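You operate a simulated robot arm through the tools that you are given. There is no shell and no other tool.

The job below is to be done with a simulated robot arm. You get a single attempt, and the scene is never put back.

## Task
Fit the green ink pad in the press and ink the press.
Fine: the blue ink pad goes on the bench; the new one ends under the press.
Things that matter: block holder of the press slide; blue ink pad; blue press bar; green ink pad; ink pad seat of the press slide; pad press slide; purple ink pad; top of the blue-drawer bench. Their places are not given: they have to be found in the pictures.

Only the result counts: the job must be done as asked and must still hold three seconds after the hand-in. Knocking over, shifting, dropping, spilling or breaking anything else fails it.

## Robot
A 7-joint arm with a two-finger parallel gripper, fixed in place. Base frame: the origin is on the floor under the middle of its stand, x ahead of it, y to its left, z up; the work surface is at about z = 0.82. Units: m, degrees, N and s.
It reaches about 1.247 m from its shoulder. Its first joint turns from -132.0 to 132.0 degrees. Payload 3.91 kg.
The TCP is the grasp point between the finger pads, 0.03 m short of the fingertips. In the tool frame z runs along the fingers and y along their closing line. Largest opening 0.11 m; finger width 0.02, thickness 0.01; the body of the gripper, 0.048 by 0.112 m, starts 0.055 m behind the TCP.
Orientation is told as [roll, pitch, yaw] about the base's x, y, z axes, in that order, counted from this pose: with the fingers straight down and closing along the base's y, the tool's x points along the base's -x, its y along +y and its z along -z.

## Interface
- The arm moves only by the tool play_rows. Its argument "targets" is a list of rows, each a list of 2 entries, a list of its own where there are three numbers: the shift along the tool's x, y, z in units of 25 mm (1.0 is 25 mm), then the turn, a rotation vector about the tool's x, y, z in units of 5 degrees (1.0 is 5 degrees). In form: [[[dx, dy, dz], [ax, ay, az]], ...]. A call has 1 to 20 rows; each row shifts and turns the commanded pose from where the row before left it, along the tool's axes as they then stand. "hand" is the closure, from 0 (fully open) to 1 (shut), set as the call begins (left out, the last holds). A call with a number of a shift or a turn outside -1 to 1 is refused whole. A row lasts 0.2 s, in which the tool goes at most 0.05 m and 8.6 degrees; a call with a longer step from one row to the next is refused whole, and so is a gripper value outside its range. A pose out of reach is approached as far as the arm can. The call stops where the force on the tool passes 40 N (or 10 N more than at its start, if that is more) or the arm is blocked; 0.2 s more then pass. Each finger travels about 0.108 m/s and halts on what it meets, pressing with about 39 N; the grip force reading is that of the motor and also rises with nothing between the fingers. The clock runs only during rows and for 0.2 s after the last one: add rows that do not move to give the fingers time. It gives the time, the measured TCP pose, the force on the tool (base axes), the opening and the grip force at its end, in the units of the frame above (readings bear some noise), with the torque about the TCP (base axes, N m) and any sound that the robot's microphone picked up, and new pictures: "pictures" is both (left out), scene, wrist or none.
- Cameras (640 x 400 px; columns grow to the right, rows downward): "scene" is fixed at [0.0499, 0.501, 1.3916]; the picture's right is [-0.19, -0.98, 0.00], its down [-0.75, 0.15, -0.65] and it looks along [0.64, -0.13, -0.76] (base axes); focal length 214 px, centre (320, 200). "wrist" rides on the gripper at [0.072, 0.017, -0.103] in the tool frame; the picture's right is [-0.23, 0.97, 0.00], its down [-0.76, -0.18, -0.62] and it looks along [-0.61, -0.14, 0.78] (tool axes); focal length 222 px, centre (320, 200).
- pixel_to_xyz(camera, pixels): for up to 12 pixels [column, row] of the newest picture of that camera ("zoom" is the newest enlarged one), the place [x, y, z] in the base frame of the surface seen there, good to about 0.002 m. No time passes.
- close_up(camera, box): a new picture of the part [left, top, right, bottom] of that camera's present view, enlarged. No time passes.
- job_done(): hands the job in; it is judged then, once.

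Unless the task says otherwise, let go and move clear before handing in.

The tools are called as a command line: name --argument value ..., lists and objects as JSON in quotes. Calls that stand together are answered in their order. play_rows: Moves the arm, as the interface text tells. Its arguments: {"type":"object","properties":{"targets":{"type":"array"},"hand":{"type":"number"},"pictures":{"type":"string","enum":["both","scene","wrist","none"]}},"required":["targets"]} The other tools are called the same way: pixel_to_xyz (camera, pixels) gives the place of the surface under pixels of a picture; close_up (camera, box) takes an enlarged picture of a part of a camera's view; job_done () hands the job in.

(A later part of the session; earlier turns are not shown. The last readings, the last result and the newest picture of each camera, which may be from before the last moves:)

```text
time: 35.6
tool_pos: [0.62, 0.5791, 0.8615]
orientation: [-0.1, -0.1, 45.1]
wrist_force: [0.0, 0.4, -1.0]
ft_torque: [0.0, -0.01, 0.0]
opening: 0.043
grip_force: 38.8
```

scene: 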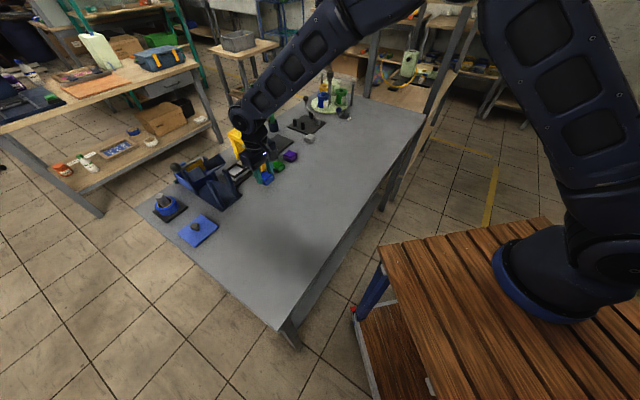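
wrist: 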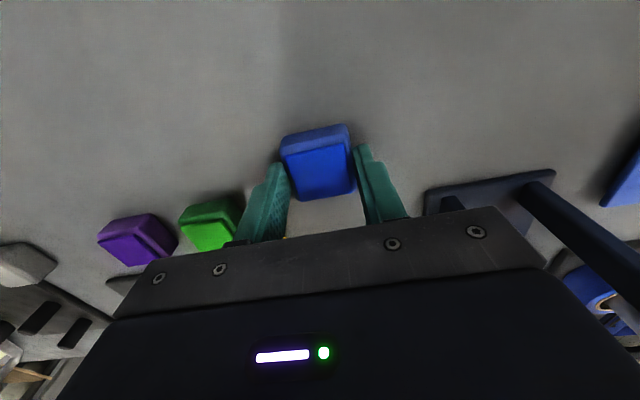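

play_rows --targets '[[[0, 0, 0.03], [0, 0, 0]], [[0, 0, 0.02], [0, 0, 0]], [[0, 0, 0], [0, 0, 0]]]' --hand 1 --pictures "both"

close_up --camera "scene" --box '[220, 130, 320, 210]'

```text
time: 36.4
tool_pos: [0.6202, 0.5801, 0.8597]
orientation: [0.0, 0.1, 45.0]
wrist_force: [2.0, 1.5, 3.8]
ft_torque: [0.03, -0.01, 0.04]
opening: 0.043
grip_force: 39.3
```

scene: 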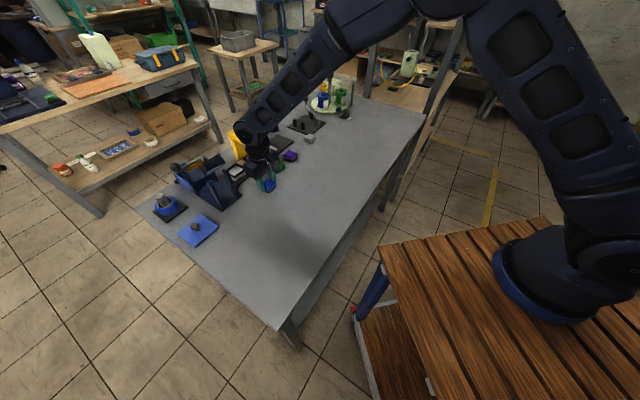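
wrist: 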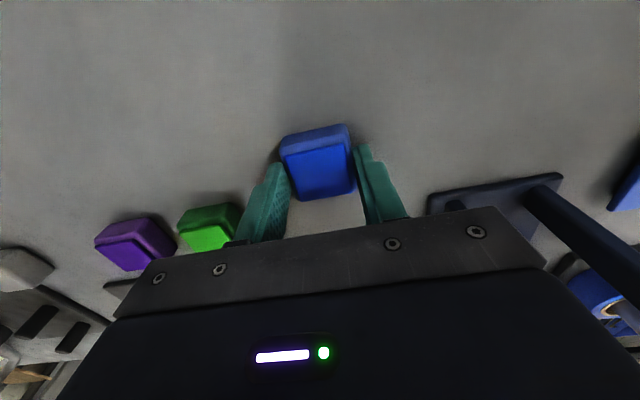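

```text
5.00 times, centred on (270, 170) of scene
```

zoom: 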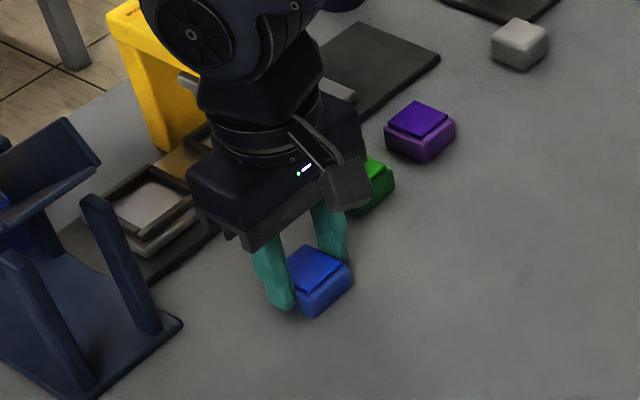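

Contact felt at TCP z≈0.860 (3.8 N up), so the pad stands on the bench. I'll open and lift away.

play_rows --targets '[[[0, 0, 0], [0, 0, 0]], [[0, 0, 0], [0, 0, 0]], [[0, 0, 0], [0, 0, 0]]]' --hand 0.4 --pictures "none"

play_rows --targets '[[[0, 0, -0.4], [0, 0, 0]], [[0, 0, -0.8], [0, 0, 0]], [[0, 0, -1], [0, 0, 0]], [[0, 0, -1], [0, 0, 0]], [[0, 0, -1], [0, 0, 0]], [[0, 0, -1], [0, 0, 0]], [[0, 0, -1], [0, 0, 0]], [[0, 0, -1], [0, 0, 0]], [[-0.339, -0.8, 0], [0, 0, 0]], [[-0.339, -0.8, 0], [0, 0, 0]], [[-0.339, -0.8, 0], [0, 0, 0]], [[-0.339, -0.8, 0], [0, 0, 0]], [[-0.339, -0.8, 0], [0, 0, 0]], [[0, 0, 0], [0, 0, 0]]]' --hand 0.4 --pictures "both"

```text
time: 37.2
tool_pos: [0.6194, 0.579, 0.8602]
orientation: [0.1, 0.0, 45.2]
wrist_force: [0.0, 0.3, -0.7]
ft_torque: [-0.03, 0.01, 0.0]
opening: 0.066
grip_force: 0.1
```

```text
time: 40.2
tool_pos: [0.7219, 0.5402, 1.04]
orientation: [0.0, 0.0, 45.1]
wrist_force: [0.1, 0.9, 0.2]
ft_torque: [0.0, -0.02, -0.01]
opening: 0.066
grip_force: 0.1
```

scene: 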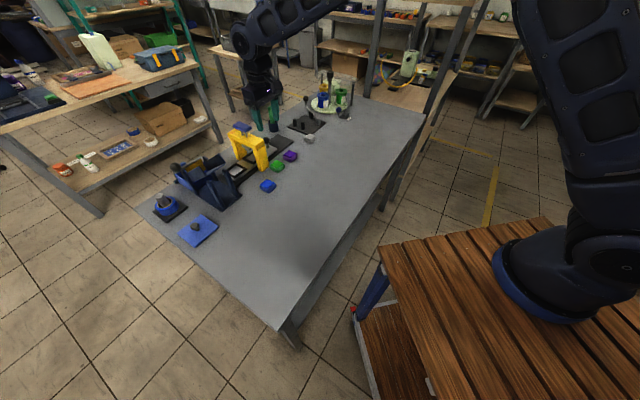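
wrist: 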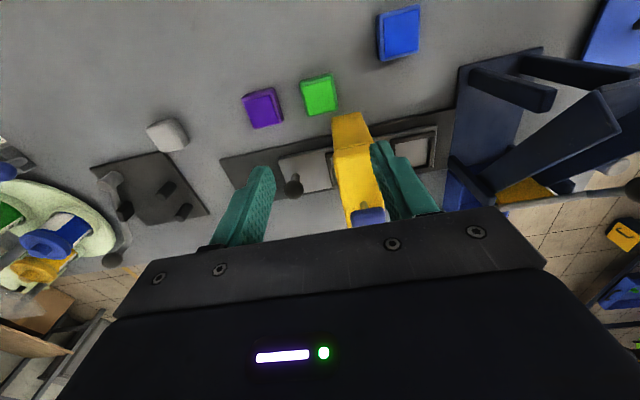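

The blue pad rests on the bench at (398,33), and the green pad is at (319,94). I'll zoom in to measure its corners and orientation, and the now-empty seat.

close_up --camera "wrist" --box '[230, 50, 390, 150]'

```text
4.00 times, centred on (310, 100) of wrist
```

zoom: 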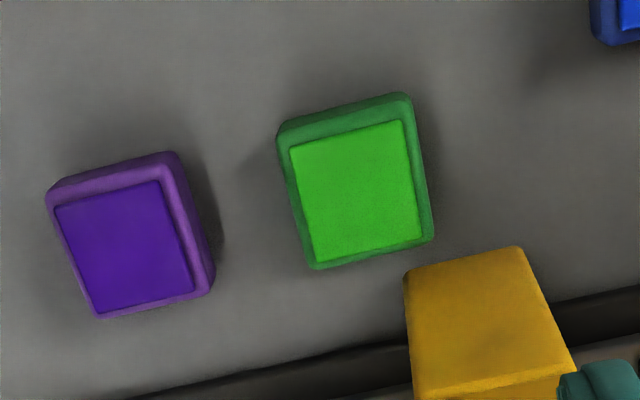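

pixel_to_xyz --camera "zoom" --pixels '[[356, 192], [293, 152], [400, 124], [420, 236], [320, 257], [280, 140], [408, 98], [432, 238], [315, 266], [352, 180]]'

pixel_to_xyz --camera "zoom" --pixels '[[120, 248], [60, 208], [158, 184], [192, 290], [98, 310], [178, 158], [212, 285], [405, 275], [520, 250], [415, 395], [350, 90], [440, 180]]'

```text
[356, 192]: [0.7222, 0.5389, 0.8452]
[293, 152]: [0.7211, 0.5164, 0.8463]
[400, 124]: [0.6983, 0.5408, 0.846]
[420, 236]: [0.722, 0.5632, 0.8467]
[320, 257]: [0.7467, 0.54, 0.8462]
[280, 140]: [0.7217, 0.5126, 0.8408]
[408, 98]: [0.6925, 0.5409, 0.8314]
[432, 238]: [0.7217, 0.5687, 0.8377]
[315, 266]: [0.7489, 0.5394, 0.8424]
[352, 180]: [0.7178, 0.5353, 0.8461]
```

```text
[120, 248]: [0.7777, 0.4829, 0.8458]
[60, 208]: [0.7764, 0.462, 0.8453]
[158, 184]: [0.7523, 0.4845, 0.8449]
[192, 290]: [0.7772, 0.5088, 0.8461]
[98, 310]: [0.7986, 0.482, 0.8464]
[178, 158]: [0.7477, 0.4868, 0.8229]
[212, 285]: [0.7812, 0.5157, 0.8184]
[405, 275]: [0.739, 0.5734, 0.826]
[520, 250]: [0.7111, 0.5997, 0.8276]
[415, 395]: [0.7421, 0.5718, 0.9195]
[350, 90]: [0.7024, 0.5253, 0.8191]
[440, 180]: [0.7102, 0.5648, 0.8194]
```

The green pad centre is at (0.7216, 0.5402) with its sides within about 1° of yaw 45, matching the current TCP. I'll descend to z≈0.89 and then 0.862.

play_rows --targets '[[[0, 0, 1], [0, 0, 0]], [[0, 0, 1], [0, 0, 0]], [[0, 0, 1], [0, 0, 0]], [[0, 0, 1], [0, 0, 0]], [[0, 0, 1], [0, 0, 0]], [[0, 0, 1], [0, 0, 0]], [[0, 0, 0], [0, 0, 0]]]' --hand 0.4 --pictures "both"

close_up --camera "scene" --box '[220, 110, 320, 190]'

```text
time: 41.8
tool_pos: [0.7213, 0.5401, 0.8888]
orientation: [0.0, 0.0, 44.9]
wrist_force: [0.6, 0.1, -0.3]
ft_torque: [0.01, 0.01, 0.01]
opening: 0.066
grip_force: 0.0
```

scene: 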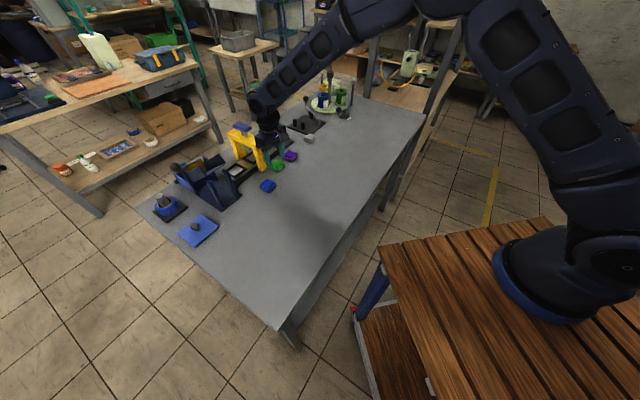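
wrist: 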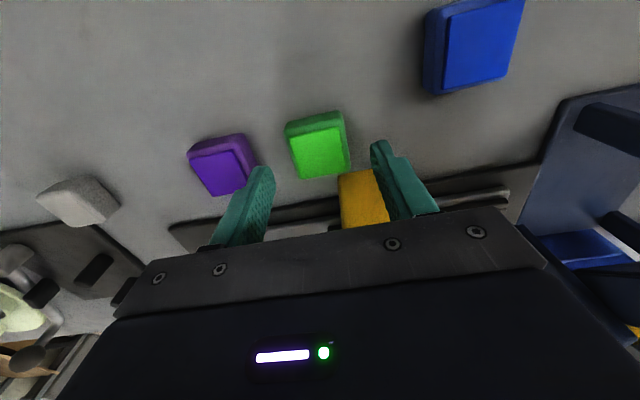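

```text
5.00 times, centred on (270, 150) of scene
```

zoom: 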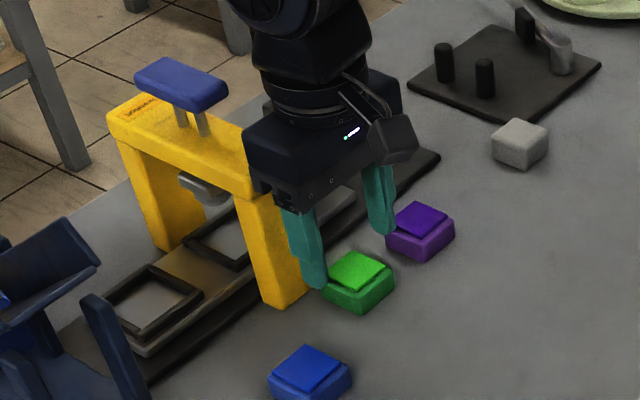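

The green pad is centred between the fingers at (320,153), with the purple pad about 13 mm clear of the finger. I'll descend to z≈0.862 and close.

play_rows --targets '[[[0, 0, 0.4], [0, 0, 0]], [[0, 0, 0.4], [0, 0, 0]], [[0, 0, 0.27], [0, 0, 0]], [[0, 0, 0], [0, 0, 0]], [[0, 0, 0], [0, 0, 0]]]' --hand 0.4 --pictures "none"

play_rows --targets '[[[0, 0, 0], [0, 0, 0]], [[0, 0, 0], [0, 0, 0]], [[0, 0, 0], [0, 0, 0]], [[0, 0, 0], [0, 0, 0]]]' --hand 1 --pictures "wrist"

```text
time: 42.2
tool_pos: [0.7216, 0.5417, 0.8865]
orientation: [0.0, -0.5, 44.9]
wrist_force: [1.8, 1.7, 11.5]
ft_torque: [0.28, -0.01, -0.05]
opening: 0.066
grip_force: 0.0
stopped in row 1: the force on the tool passed its limit at 51 N (the readings are from after the stop); the commanded pose is now the measured one
```

```text
time: 43.2
tool_pos: [0.7223, 0.54, 0.8868]
orientation: [0.0, -0.5, 44.9]
wrist_force: [8.9, 9.2, 25.3]
ft_torque: [0.34, 0.26, -0.2]
opening: 0.0
grip_force: 37.9
```

wrist: 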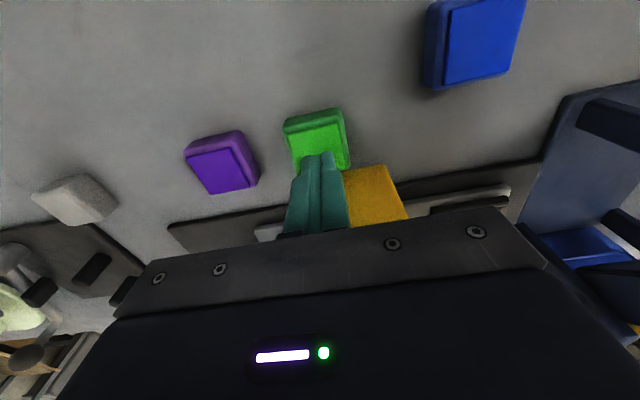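

The descent stopped at z≈0.887 with 51 N upward force. From the torque, the contact is about 30 mm toward +v, so the gripper body met the end of the arch beam. The pad wasn't touched. I'll lift off, reopen and tilt the tool 15° about the closing line so the body leans away from the arch.

play_rows --targets '[[[0, 0, -0.5], [0, 0, 0]], [[0, 0, -1], [0, 0, 0]], [[0, 0, -1], [0, 0, 0]], [[0, 0, 0], [0, 0, 0]]]' --hand 1 --pictures "both"

close_up --camera "scene" --box '[220, 110, 320, 190]'

```text
time: 44.2
tool_pos: [0.721, 0.5413, 0.9475]
orientation: [-0.1, -0.3, 45.0]
wrist_force: [0.0, -0.2, -1.6]
ft_torque: [0.03, 0.03, 0.0]
opening: 0.0
grip_force: 37.9
```

scene: 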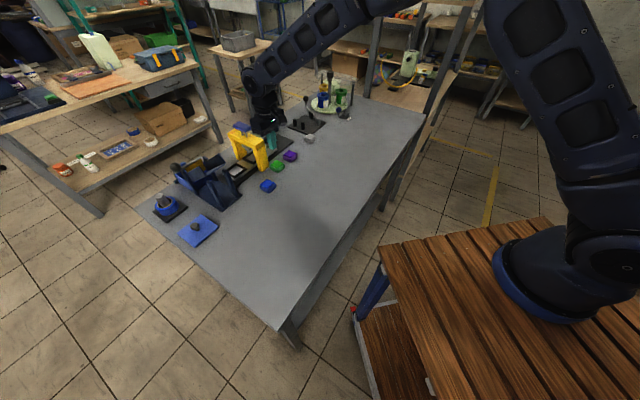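
wrist: 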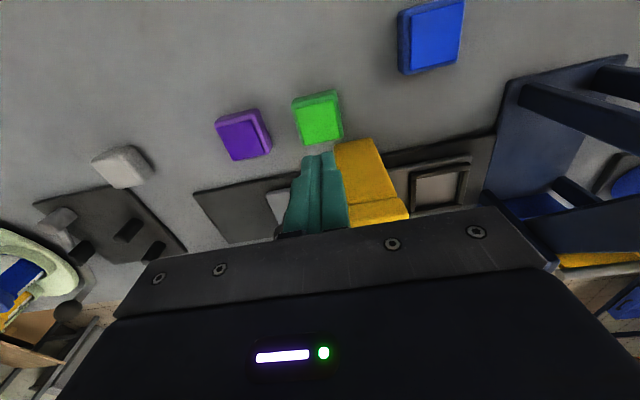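

```text
5.00 times, centred on (270, 150) of scene
```

zoom: 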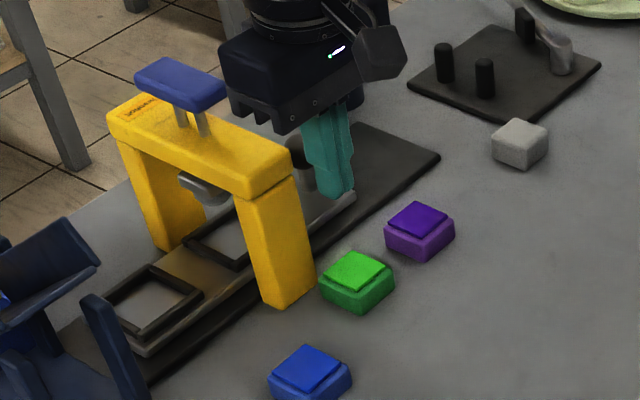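

Nothing appears displaced: the arch, pads and slide are all where they were. I'll open to 66 mm and tilt the tool -15° about its y axis at this height.

play_rows --targets '[[[0, 0, 0], [0, -0.98, 0]], [[0, 0, 0], [0, -0.98, 0]], [[0, 0, 0], [0, -0.98, 0]], [[0, 0, 0], [0, 0, 0]], [[0, 0, 0], [0, 0, 0]]]' --hand 0.4 --pictures "both"

close_up --camera "scene" --box '[220, 110, 320, 190]'

```text
time: 45.4
tool_pos: [0.721, 0.54, 0.948]
orientation: [0.0, -15.0, 45.0]
wrist_force: [0.2, 0.9, -0.1]
ft_torque: [0.02, -0.01, 0.0]
opening: 0.0659
grip_force: 0.0
```

scene: 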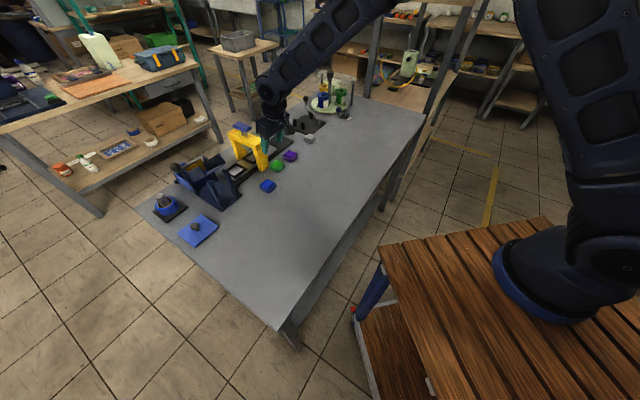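
wrist: 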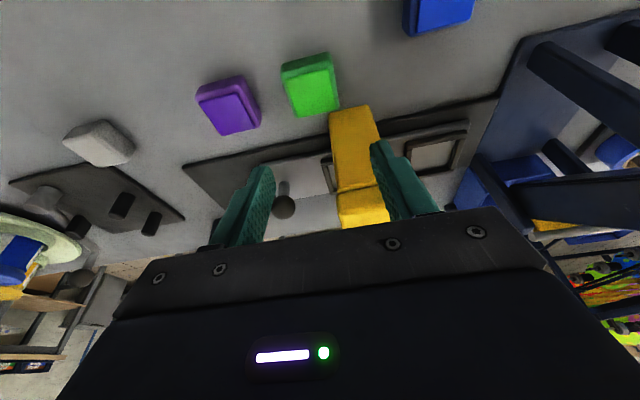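

```text
5.00 times, centred on (270, 150) of scene
```

zoom: 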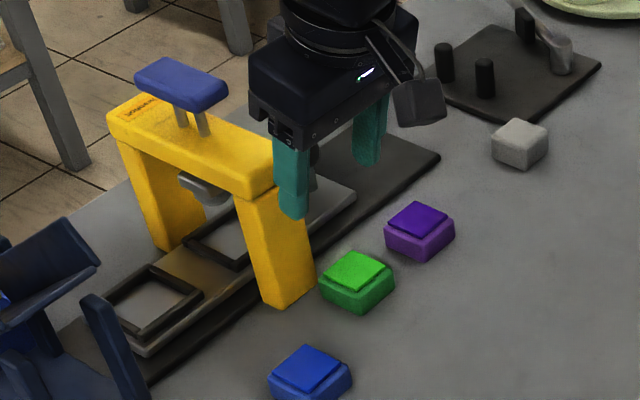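

The tool is tilted as planned. Because the fingertips now reach about 7 mm toward +v, I'll shift the TCP 6 mm toward -v while descending to z≈0.89.

play_rows --targets '[[[0.277, 0, 0.727], [0, 0, 0]], [[0.277, 0, 0.727], [0, 0, 0]], [[0.277, 0, 0.727], [0, 0, 0]], [[0, 0, 0], [0, 0, 0]]]' --hand 0.4 --pictures "both"

close_up --camera "scene" --box '[220, 110, 320, 190]'

close_up --camera "wrist" --box '[180, 60, 460, 260]'

```text
time: 46.4
tool_pos: [0.7181, 0.5365, 0.8915]
orientation: [0.0, -15.0, 44.9]
wrist_force: [0.0, 1.2, -0.1]
ft_torque: [0.02, 0.0, 0.0]
opening: 0.0661
grip_force: 0.0
```

scene: 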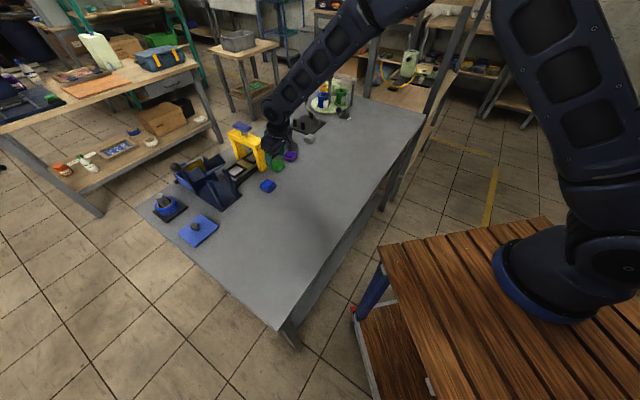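
wrist: 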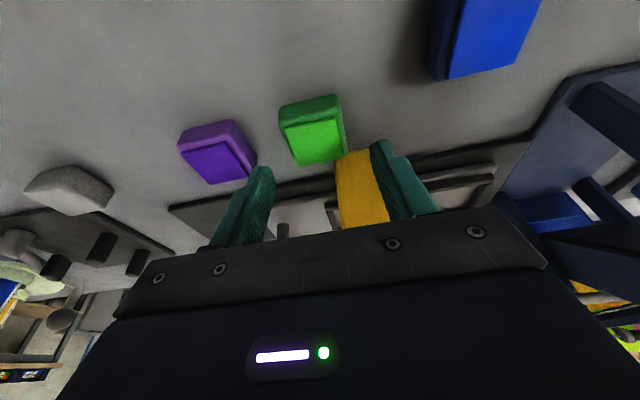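

```text
5.00 times, centred on (270, 150) of scene
```

zoom: 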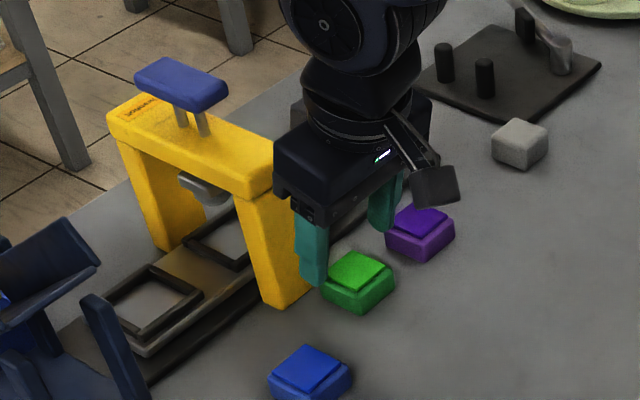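

```text
2.00 times, centred on (320, 160) of wrist
```

zoom: 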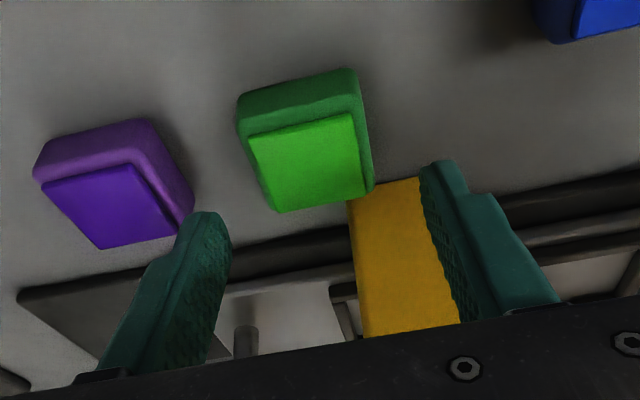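

The body is now clear of the arch, and the pad lies between the fingers. I'll go down to z≈0.861 in small steps.

play_rows --targets '[[[0.125, 0, 0.388], [0, 0, 0]], [[0.125, 0, 0.388], [0, 0, 0]], [[0.125, 0, 0.388], [0, 0, 0]], [[0, 0, 0], [0, 0, 0]]]' --hand 0.4 --pictures "both"

close_up --camera "scene" --box '[220, 110, 320, 190]'

```text
time: 47.4
tool_pos: [0.7162, 0.5343, 0.8607]
orientation: [0.1, -15.1, 45.0]
wrist_force: [-0.2, -0.2, -0.4]
ft_torque: [0.03, -0.01, -0.02]
opening: 0.0664
grip_force: 0.1
```

scene: 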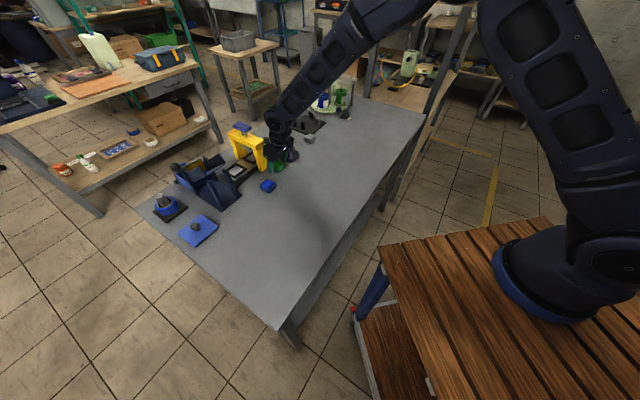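
wrist: 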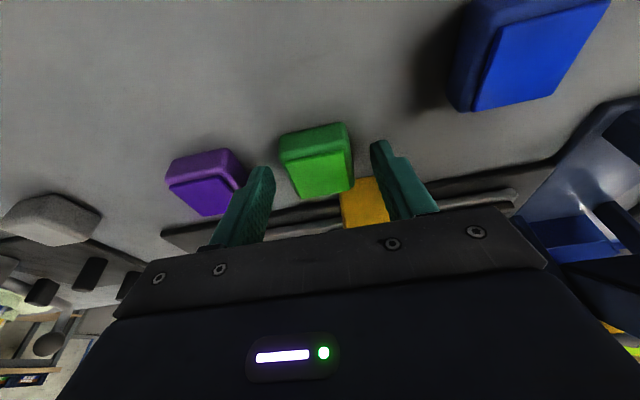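

```text
5.00 times, centred on (270, 150) of scene
```

zoom: 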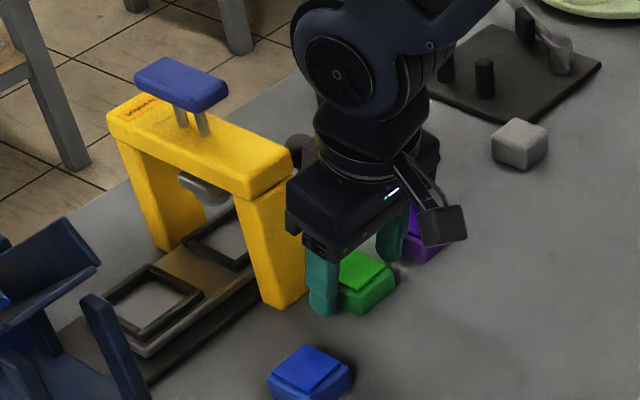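

At z=0.861 with no contact, and the green pad is centred at (316,160). I'll close the fingers.

play_rows --targets '[[[0, 0, 0], [0, 0, 0]], [[0, 0, 0], [0, 0, 0]], [[0, 0, 0], [0, 0, 0]], [[0, 0, 0], [0, 0, 0]]]' --hand 1 --pictures "wrist"

```text
time: 48.4
tool_pos: [0.7166, 0.5347, 0.8592]
orientation: [0.0, -15.2, 45.0]
wrist_force: [1.0, 0.1, 0.3]
ft_torque: [-0.03, 0.01, -0.01]
opening: 0.0429
grip_force: 38.8
```

wrist: 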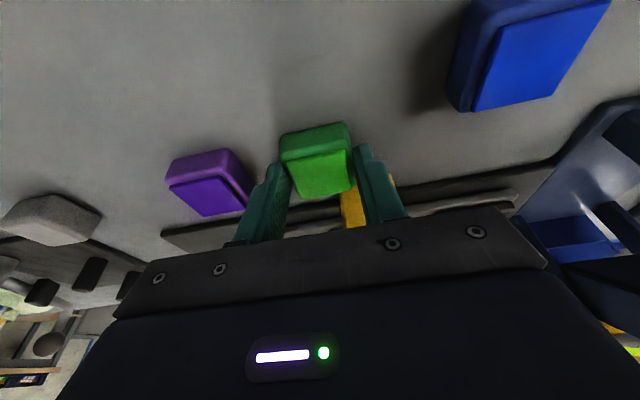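

The green pad is held (opening 0.0429). I'll lift it straight up, keeping the tilt.

play_rows --targets '[[[-0.0777, 0, -0.29], [0, 0, 0]], [[-0.1294, 0, -0.483], [0, 0, 0]], [[-0.259, 0, -0.966], [0, 0, 0]], [[0, 0, 0], [0, 0, 0]]]' --hand 1 --pictures "both"

```text
time: 49.4
tool_pos: [0.7165, 0.5351, 0.9031]
orientation: [0.0, -15.0, 45.0]
wrist_force: [-0.1, 0.3, -0.6]
ft_torque: [0.0, -0.03, 0.0]
opening: 0.0425
grip_force: 39.0
```

scene: 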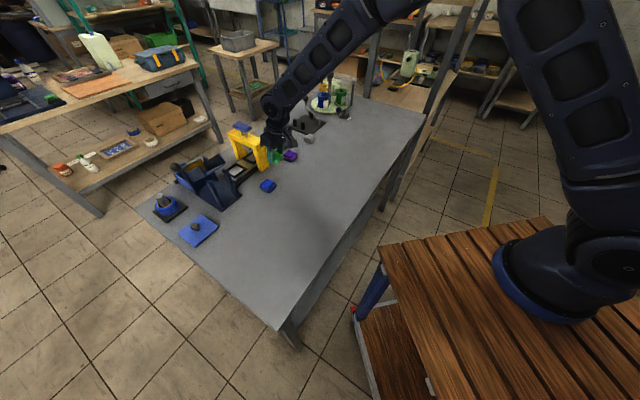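
wrist: 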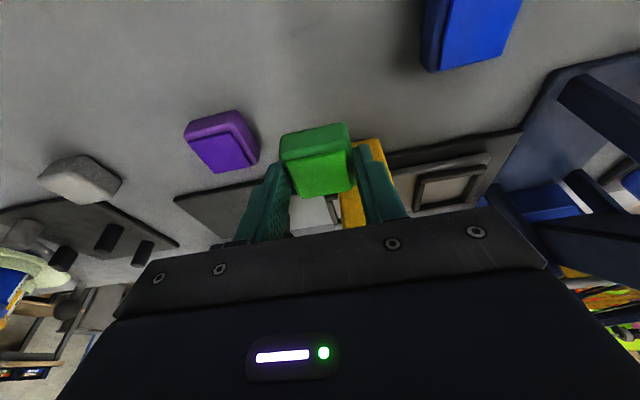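

The pad hangs securely. I'll raise it above the press, carry it over the empty seat and descend to about z=0.95 to measure.

play_rows --targets '[[[-0.247, 0, -0.922], [0, 0, 0]], [[-0.247, 0, -0.922], [0, 0, 0]], [[-0.247, 0, -0.922], [0, 0, 0]], [[-0.247, 0, -0.922], [0, 0, 0]], [[-0.247, 0, -0.922], [0, 0, 0]], [[-0.247, 0, -0.922], [0, 0, 0]], [[-0.247, 0, -0.922], [0, 0, 0]], [[-0.692, 0.772, 0.185], [0, 0, 0]], [[-0.692, 0.772, 0.185], [0, 0, 0]], [[-0.692, 0.772, 0.185], [0, 0, 0]], [[-0.692, 0.772, 0.185], [0, 0, 0]], [[-0.692, 0.772, 0.185], [0, 0, 0]], [[-0.692, 0.772, 0.185], [0, 0, 0]], [[0.248, 0, 0.927], [0, 0, 0]], [[0.248, 0, 0.927], [0, 0, 0]], [[0.248, 0, 0.927], [0, 0, 0]], [[0.248, 0, 0.927], [0, 0, 0]], [[0.248, 0, 0.927], [0, 0, 0]], [[0, 0, 0], [0, 0, 0]]]' --hand 1 --pictures "both"

close_up --camera "wrist" --box '[240, 50, 440, 220]'

close_up --camera "scene" --box '[190, 110, 290, 190]'

```text
time: 53.4
tool_pos: [0.7104, 0.694, 0.9525]
orientation: [0.1, -15.1, 45.1]
wrist_force: [0.2, -0.6, -0.4]
ft_torque: [0.0, 0.0, -0.03]
opening: 0.0427
grip_force: 39.5
```

scene: 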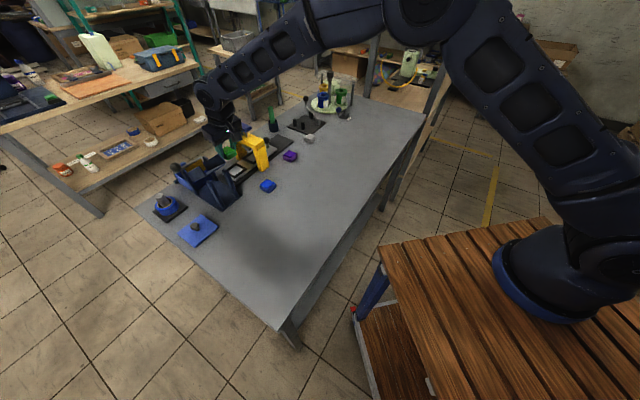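
wrist: 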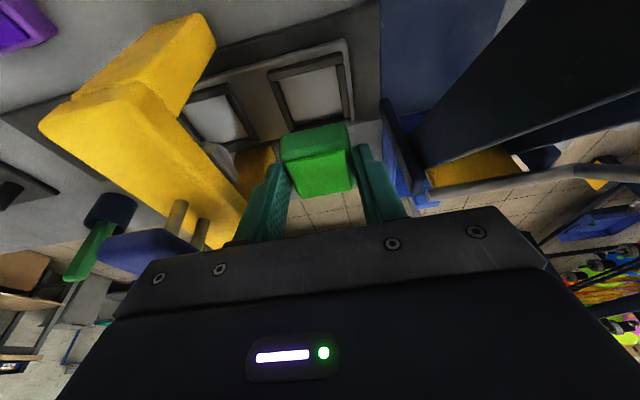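

```text
2.35 times, centred on (340, 135) of wrist
```

zoom: 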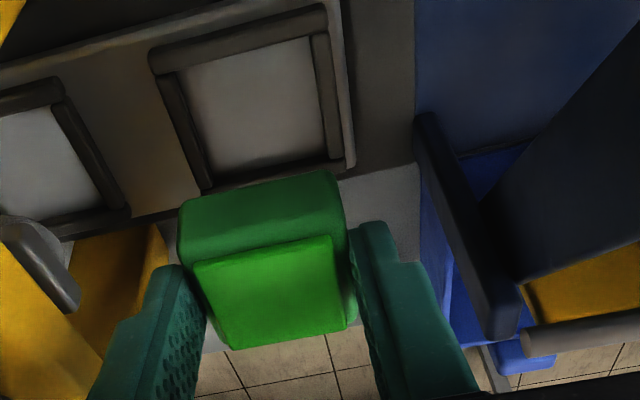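

```text
5.00 times, centred on (240, 150) of scene
```

zoom: 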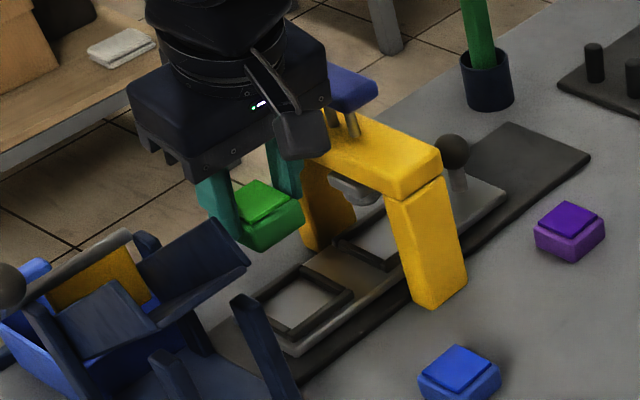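

I'll measure the held pad and the seat in the same picture (scene zoom), then repeat in the wrist picture.

pixel_to_xyz --camera "zoom" --pixels '[[262, 203], [238, 190], [258, 181], [289, 203], [245, 226], [300, 297], [258, 300], [303, 268], [348, 294], [290, 330], [245, 240], [302, 222]]'

close_up --camera "wrist" --box '[240, 40, 400, 210]'

```text
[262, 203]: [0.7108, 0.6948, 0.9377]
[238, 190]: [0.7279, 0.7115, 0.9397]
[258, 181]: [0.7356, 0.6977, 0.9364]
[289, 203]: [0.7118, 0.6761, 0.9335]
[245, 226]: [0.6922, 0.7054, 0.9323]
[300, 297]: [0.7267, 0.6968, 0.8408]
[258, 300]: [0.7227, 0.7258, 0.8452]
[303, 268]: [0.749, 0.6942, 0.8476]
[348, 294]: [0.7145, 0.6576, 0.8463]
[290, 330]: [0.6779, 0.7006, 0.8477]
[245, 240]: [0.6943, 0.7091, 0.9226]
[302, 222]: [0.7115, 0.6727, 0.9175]
```

```text
2.35 times, centred on (320, 125) of wrist
```

zoom: 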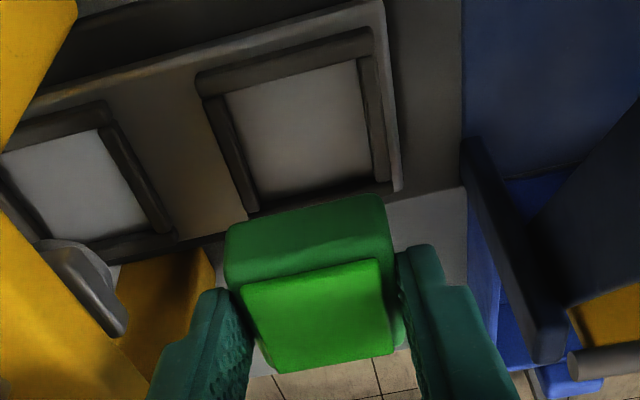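

The scene readings hint that the pad might be tilted in the grip by a few degrees. I'll check with points on its top in the wrist zoom: corners (248,288), (373,265), (390,345), (280,367).

pixel_to_xyz --camera "zoom" --pixels '[[318, 315], [252, 292], [370, 270], [388, 342], [282, 364], [310, 280], [335, 350], [230, 240], [375, 200], [235, 275], [385, 250], [300, 240]]'

pixel_to_xyz --camera "zoom" --pixels '[[200, 75], [368, 35], [395, 185], [250, 208], [235, 100], [352, 66], [365, 175], [265, 195], [300, 130], [210, 85], [385, 10], [372, 60]]'

```text
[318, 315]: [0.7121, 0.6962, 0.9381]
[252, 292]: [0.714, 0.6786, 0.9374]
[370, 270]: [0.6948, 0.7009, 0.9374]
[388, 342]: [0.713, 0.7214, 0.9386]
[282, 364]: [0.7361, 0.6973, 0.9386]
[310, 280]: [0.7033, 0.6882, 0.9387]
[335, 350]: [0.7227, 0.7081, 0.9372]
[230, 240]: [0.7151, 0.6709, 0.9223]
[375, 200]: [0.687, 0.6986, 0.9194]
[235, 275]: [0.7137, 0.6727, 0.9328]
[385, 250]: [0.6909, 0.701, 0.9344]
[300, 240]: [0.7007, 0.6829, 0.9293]
```

```text
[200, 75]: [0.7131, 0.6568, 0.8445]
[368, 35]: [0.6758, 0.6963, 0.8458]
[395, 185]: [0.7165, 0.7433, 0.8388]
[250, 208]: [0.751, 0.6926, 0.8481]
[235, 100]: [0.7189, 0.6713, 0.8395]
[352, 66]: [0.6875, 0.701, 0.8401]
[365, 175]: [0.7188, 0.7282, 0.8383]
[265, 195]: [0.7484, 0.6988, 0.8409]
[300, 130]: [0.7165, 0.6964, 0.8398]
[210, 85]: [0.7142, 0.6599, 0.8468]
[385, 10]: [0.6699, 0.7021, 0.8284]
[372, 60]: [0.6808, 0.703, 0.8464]
```

The pad's top is level (0.9374–0.9386), so it isn't tilted; its centre is u≈0.0106, v≈1.000. Fit clearance is small, so I'll zoom in hard on the seat to get its inner edges.

close_up --camera "wrist" --box '[280, 40, 376, 130]'

```text
4.44 times, centred on (328, 85) of wrist
```

zoom: 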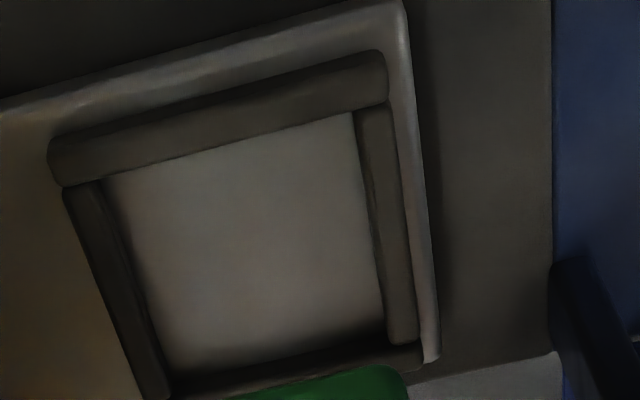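

I'll sample a line across the seat to find the inner rim edges from the height steps.

pixel_to_xyz --camera "zoom" --pixels '[[85, 260], [92, 258], [100, 256], [108, 254], [116, 252], [122, 250], [128, 249], [134, 248], [140, 247], [146, 246], [155, 244], [165, 242]]'

pixel_to_xyz --camera "zoom" --pixels '[[350, 205], [356, 204], [361, 203], [365, 202], [369, 201], [373, 200], [378, 199], [384, 198], [391, 196], [398, 195], [405, 193], [412, 192]]'

pixel_to_xyz --camera "zoom" --pixels '[[215, 90], [217, 98], [220, 108], [223, 118], [226, 128], [228, 136], [230, 143], [232, 150], [234, 158], [237, 170], [265, 340], [268, 350]]'

pixel_to_xyz --camera "zoom" --pixels '[[260, 320], [262, 330], [266, 345], [268, 353], [270, 358], [272, 363], [274, 368], [276, 372], [200, 368], [202, 376], [204, 384], [206, 390]]'

```text
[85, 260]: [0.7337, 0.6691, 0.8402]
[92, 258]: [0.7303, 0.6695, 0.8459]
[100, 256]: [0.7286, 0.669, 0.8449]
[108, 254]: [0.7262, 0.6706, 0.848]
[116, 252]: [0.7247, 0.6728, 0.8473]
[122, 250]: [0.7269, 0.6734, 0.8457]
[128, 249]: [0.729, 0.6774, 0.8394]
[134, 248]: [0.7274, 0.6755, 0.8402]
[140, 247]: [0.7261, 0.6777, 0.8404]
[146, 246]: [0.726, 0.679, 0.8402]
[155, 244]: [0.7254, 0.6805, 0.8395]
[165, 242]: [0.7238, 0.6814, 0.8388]
```

```text
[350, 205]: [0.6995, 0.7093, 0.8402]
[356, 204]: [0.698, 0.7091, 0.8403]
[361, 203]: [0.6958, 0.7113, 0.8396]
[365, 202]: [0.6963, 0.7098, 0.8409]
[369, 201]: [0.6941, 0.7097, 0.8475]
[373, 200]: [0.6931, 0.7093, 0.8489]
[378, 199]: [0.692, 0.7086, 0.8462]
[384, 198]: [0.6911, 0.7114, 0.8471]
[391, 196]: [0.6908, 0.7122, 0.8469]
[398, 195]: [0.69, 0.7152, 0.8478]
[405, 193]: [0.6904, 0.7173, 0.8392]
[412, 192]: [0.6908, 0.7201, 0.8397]
```

```text
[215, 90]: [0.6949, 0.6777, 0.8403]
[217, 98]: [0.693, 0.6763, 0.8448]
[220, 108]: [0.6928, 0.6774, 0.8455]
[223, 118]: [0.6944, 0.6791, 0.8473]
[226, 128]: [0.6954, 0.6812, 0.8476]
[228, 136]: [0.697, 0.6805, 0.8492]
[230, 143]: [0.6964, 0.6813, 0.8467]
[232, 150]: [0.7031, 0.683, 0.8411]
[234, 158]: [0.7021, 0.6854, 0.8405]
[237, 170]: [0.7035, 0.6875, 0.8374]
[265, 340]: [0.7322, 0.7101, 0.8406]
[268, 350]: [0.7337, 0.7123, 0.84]
```

```text
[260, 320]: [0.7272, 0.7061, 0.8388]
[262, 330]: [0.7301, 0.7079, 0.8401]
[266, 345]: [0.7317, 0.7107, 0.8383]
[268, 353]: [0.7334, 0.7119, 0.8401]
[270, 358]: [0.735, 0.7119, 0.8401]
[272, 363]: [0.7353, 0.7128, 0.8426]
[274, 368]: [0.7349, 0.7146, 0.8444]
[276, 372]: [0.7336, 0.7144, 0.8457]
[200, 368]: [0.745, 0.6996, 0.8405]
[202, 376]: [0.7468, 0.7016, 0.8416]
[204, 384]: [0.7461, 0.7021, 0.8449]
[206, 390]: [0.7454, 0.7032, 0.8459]
```

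The seat's inner edges come out at u = -0.0105…0.0365 and v = 0.975…1.024, so its centre is (u 0.0130, v 0.9995) with about ±2 mm of play. Now I'll measure the held pad just as carefully.

close_up --camera "wrist" --box '[270, 110, 366, 200]'

```text
4.44 times, centred on (318, 155) of wrist
```

zoom: 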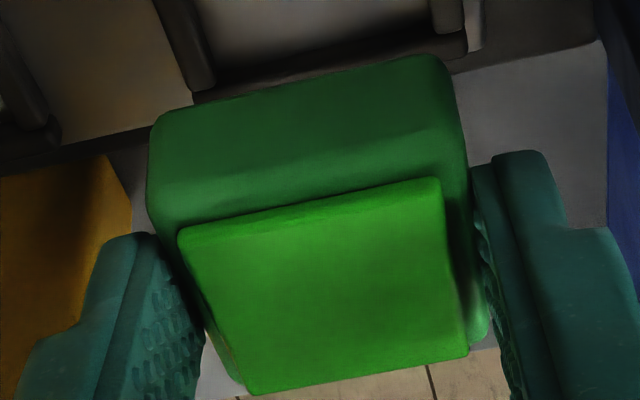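

pixel_to_xyz --camera "zoom" --pixels '[[154, 190], [158, 180], [460, 120], [464, 130], [150, 160], [455, 100], [210, 300], [215, 300], [222, 300], [452, 255], [456, 255], [448, 255]]'

pixel_to_xyz --camera "zoom" --pixels '[[305, 85], [306, 92], [310, 120], [315, 160], [318, 190], [322, 205], [325, 215], [355, 368], [357, 374], [358, 378], [280, 390], [420, 360]]'

```text
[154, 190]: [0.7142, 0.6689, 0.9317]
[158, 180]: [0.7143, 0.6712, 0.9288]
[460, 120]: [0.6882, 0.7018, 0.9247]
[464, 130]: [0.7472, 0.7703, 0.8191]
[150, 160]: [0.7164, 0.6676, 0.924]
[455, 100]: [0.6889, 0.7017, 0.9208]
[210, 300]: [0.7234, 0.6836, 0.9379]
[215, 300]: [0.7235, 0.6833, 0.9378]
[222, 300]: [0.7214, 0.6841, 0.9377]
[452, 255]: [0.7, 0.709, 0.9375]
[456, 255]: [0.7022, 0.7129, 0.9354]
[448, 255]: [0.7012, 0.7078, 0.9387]
```

```text
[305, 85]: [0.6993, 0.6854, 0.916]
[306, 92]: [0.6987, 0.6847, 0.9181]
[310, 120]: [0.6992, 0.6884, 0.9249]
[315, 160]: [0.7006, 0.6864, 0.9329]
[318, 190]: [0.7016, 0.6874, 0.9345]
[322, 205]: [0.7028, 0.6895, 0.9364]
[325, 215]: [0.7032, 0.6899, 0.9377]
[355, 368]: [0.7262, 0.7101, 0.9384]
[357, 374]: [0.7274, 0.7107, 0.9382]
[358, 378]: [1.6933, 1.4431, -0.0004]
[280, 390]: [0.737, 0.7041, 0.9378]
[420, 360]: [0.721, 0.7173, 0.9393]
```

The held pad's centre is u≈0.0116, v≈1.0007 and the seat's is u≈0.0128, v≈0.9995. I'll correct +1.2 mm in u and -1 mm in v while lowering to z≈0.900, just above the rim.

play_rows --targets '[[[0.194, -0.016, 0.673], [0, 0, 0]], [[0.194, -0.016, 0.673], [0, 0, 0]], [[0.194, -0.016, 0.673], [0, 0, 0]], [[0, 0, 0], [0, 0, 0]], [[0, 0, 0], [0, 0, 0]]]' --hand 1 --pictures "both"

close_up --camera "scene" --box '[190, 120, 280, 190]'

close_up --camera "wrist" --box '[260, 80, 390, 200]'

```text
time: 54.6
tool_pos: [0.7123, 0.6927, 0.9001]
orientation: [0.0, -15.0, 45.0]
wrist_force: [0.0, 0.3, 0.2]
ft_torque: [0.0, 0.0, -0.02]
opening: 0.0429
grip_force: 39.0
```

scene: 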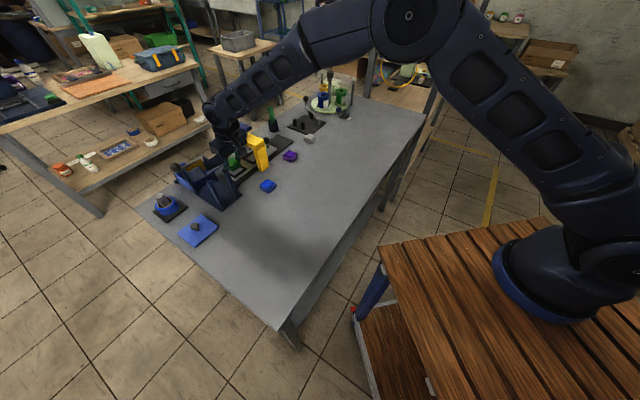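
wrist: 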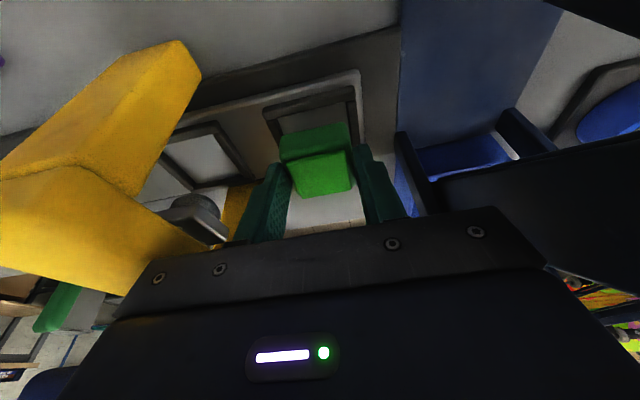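

```text
5.71 times, centred on (235, 155) of scene
```

zoom: 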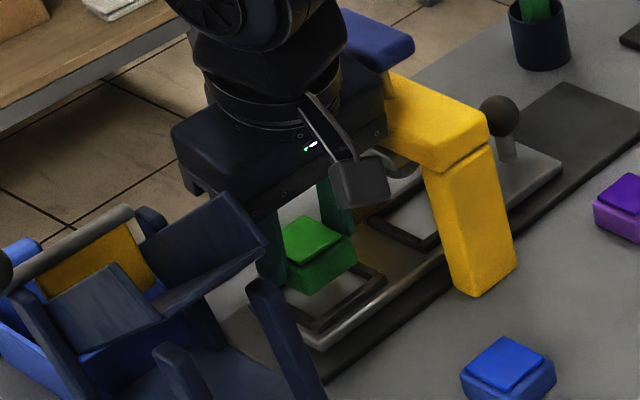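

```text
3.33 times, centred on (325, 140) of wrist
```

zoom: 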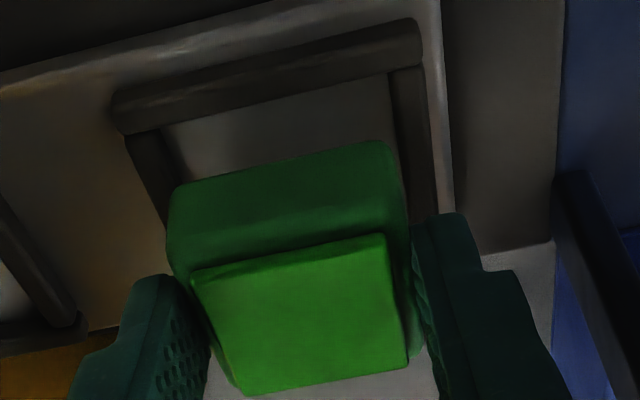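

I'll compare pad and seat positions once more at this height, sampling pad edges and rim inner edges in the wrist zoom.

pixel_to_xyz --camera "zoom" --pixels '[[172, 220], [172, 245], [402, 185], [400, 165], [196, 290], [200, 310], [388, 260], [392, 285], [285, 165], [290, 185], [240, 388], [400, 360]]'

pixel_to_xyz --camera "zoom" --pixels '[[150, 150], [158, 148], [165, 146], [172, 145], [180, 143], [385, 105], [390, 104], [395, 103], [400, 102], [260, 105], [262, 112], [265, 120]]'

```text
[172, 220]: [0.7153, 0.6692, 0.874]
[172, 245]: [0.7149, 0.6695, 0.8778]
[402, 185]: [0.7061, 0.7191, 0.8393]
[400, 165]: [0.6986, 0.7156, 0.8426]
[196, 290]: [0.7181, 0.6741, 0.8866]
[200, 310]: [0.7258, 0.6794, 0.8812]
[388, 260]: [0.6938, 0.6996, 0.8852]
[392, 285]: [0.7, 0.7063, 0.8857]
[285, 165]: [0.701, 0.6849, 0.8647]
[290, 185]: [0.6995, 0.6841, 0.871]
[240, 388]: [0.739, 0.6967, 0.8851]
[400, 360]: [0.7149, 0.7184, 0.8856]
```

```text
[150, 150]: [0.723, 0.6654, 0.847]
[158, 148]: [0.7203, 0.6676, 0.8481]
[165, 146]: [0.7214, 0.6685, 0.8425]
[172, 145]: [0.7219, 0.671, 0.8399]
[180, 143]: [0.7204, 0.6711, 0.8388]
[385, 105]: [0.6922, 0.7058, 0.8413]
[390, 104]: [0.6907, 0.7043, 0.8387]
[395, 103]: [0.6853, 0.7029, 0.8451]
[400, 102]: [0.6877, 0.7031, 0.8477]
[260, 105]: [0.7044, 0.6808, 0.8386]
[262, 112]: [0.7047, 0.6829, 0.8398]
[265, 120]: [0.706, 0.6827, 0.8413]
```

Pad and seat agree within about 1 mm (u 0.013 vs 0.0131, v 0.9996 vs 0.9995). I'll lower it into the seat in small steps, watching the force.

play_rows --targets '[[[0.0518, 0, 0.193], [0, 0, 0]], [[0.0518, 0, 0.193], [0, 0, 0]], [[0.031, 0, 0.116], [0, 0, 0]], [[0, 0, 0], [0, 0, 0]]]' --hand 1 --pictures "wrist"

```text
time: 55.6
tool_pos: [0.7108, 0.6917, 0.8886]
orientation: [0.0, -15.1, 45.0]
wrist_force: [0.2, 0.0, -1.0]
ft_torque: [0.0, -0.02, 0.03]
opening: 0.0428
grip_force: 39.1
```

wrist: 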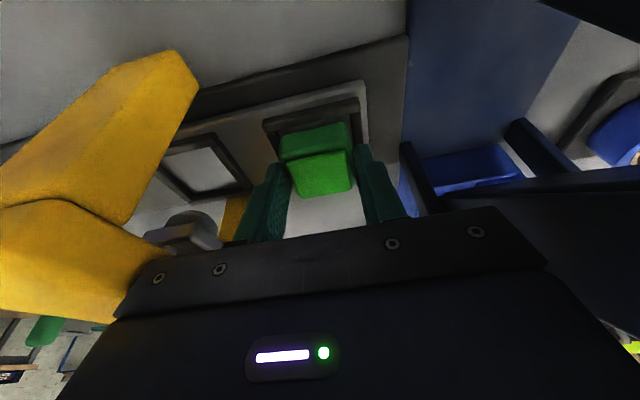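

No contact at rim level yet. I'll continue by 3 mm.

play_rows --targets '[[[0.0155, 0, 0.058], [0, 0, 0]], [[0.0155, 0, 0.058], [0, 0, 0]], [[0, 0, 0], [0, 0, 0]]]' --hand 1 --pictures "wrist"

close_up --camera "wrist" --box '[250, 70, 390, 200]'

```text
time: 56.4
tool_pos: [0.7094, 0.6915, 0.8831]
orientation: [0.0, -15.1, 45.0]
wrist_force: [-0.4, -0.6, -0.6]
ft_torque: [-0.01, 0.01, -0.01]
opening: 0.0431
grip_force: 39.0
```

wrist: 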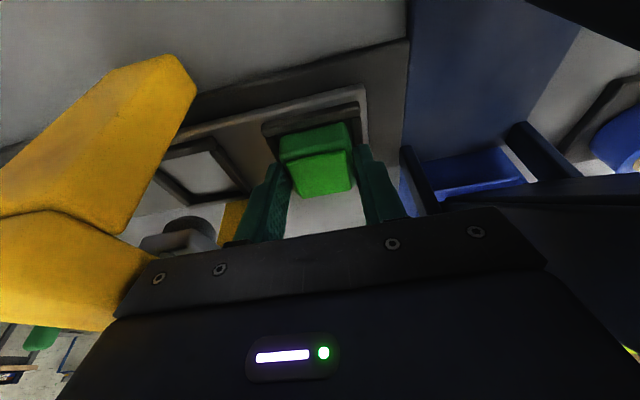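

```text
3.08 times, centred on (320, 135) of wrist
```

zoom: 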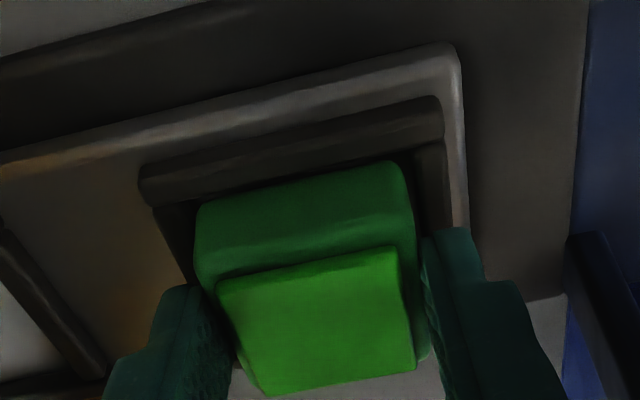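

The pad is entering, with no force. The TCP v reading drifted by 2–3 mm, so I'll verify the pad against the rim with measured points before continuing.

pixel_to_xyz --camera "zoom" --pixels '[[222, 293], [392, 255], [410, 365], [270, 390], [300, 195], [305, 215], [200, 240], [408, 200], [285, 165], [287, 172], [290, 180], [293, 187]]'

pixel_to_xyz --camera "zoom" --pixels '[[165, 230], [175, 228], [183, 226], [190, 225], [196, 224], [410, 180], [416, 178], [422, 177], [428, 176], [140, 180], [440, 105], [300, 130]]'

```text
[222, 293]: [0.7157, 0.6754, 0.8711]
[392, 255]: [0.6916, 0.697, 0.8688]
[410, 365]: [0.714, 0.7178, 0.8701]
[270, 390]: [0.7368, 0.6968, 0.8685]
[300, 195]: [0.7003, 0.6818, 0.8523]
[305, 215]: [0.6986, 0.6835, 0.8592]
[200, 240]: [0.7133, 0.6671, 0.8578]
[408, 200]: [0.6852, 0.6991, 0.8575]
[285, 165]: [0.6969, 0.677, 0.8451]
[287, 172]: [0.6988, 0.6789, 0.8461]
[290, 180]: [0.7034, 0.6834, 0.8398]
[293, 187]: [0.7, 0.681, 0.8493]
```

```text
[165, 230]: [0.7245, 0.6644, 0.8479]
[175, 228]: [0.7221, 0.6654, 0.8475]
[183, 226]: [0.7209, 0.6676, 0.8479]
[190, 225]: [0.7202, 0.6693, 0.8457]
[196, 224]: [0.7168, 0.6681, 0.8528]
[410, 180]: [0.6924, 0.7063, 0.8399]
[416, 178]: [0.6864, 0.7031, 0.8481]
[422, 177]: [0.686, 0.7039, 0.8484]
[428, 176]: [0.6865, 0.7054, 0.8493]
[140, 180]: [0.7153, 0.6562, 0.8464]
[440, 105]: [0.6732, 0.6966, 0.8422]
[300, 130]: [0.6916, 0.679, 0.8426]
```

The pad's bottom is now inside the rim: its -v face is at v=0.977 against the rim's inner edge at 0.9745, and u is centred. I'll lower the last 3–4 mm until I feel the floor.

play_rows --targets '[[[0.0104, 0, 0.0386], [0, 0, 0]], [[0.0104, 0, 0.0386], [0, 0, 0]], [[0, 0, 0], [0, 0, 0]]]' --hand 1 --pictures "none"

play_rows --targets '[[[0.0052, 0, 0.0193], [0, 0, 0]], [[0.0052, 0, 0.0193], [0, 0, 0]], [[0, 0, 0], [0, 0, 0]]]' --hand 1 --pictures "none"

```text
time: 57.2
tool_pos: [0.7106, 0.6911, 0.8818]
orientation: [0.0, -15.1, 44.9]
wrist_force: [0.1, 0.0, -0.5]
ft_torque: [0.01, -0.04, -0.01]
opening: 0.0429
grip_force: 39.3
```

```text
time: 58.0
tool_pos: [0.7115, 0.6914, 0.8801]
orientation: [-0.1, -15.1, 45.1]
wrist_force: [-0.5, 0.4, -0.6]
ft_torque: [0.01, -0.02, 0.01]
opening: 0.0432
grip_force: 38.6
```

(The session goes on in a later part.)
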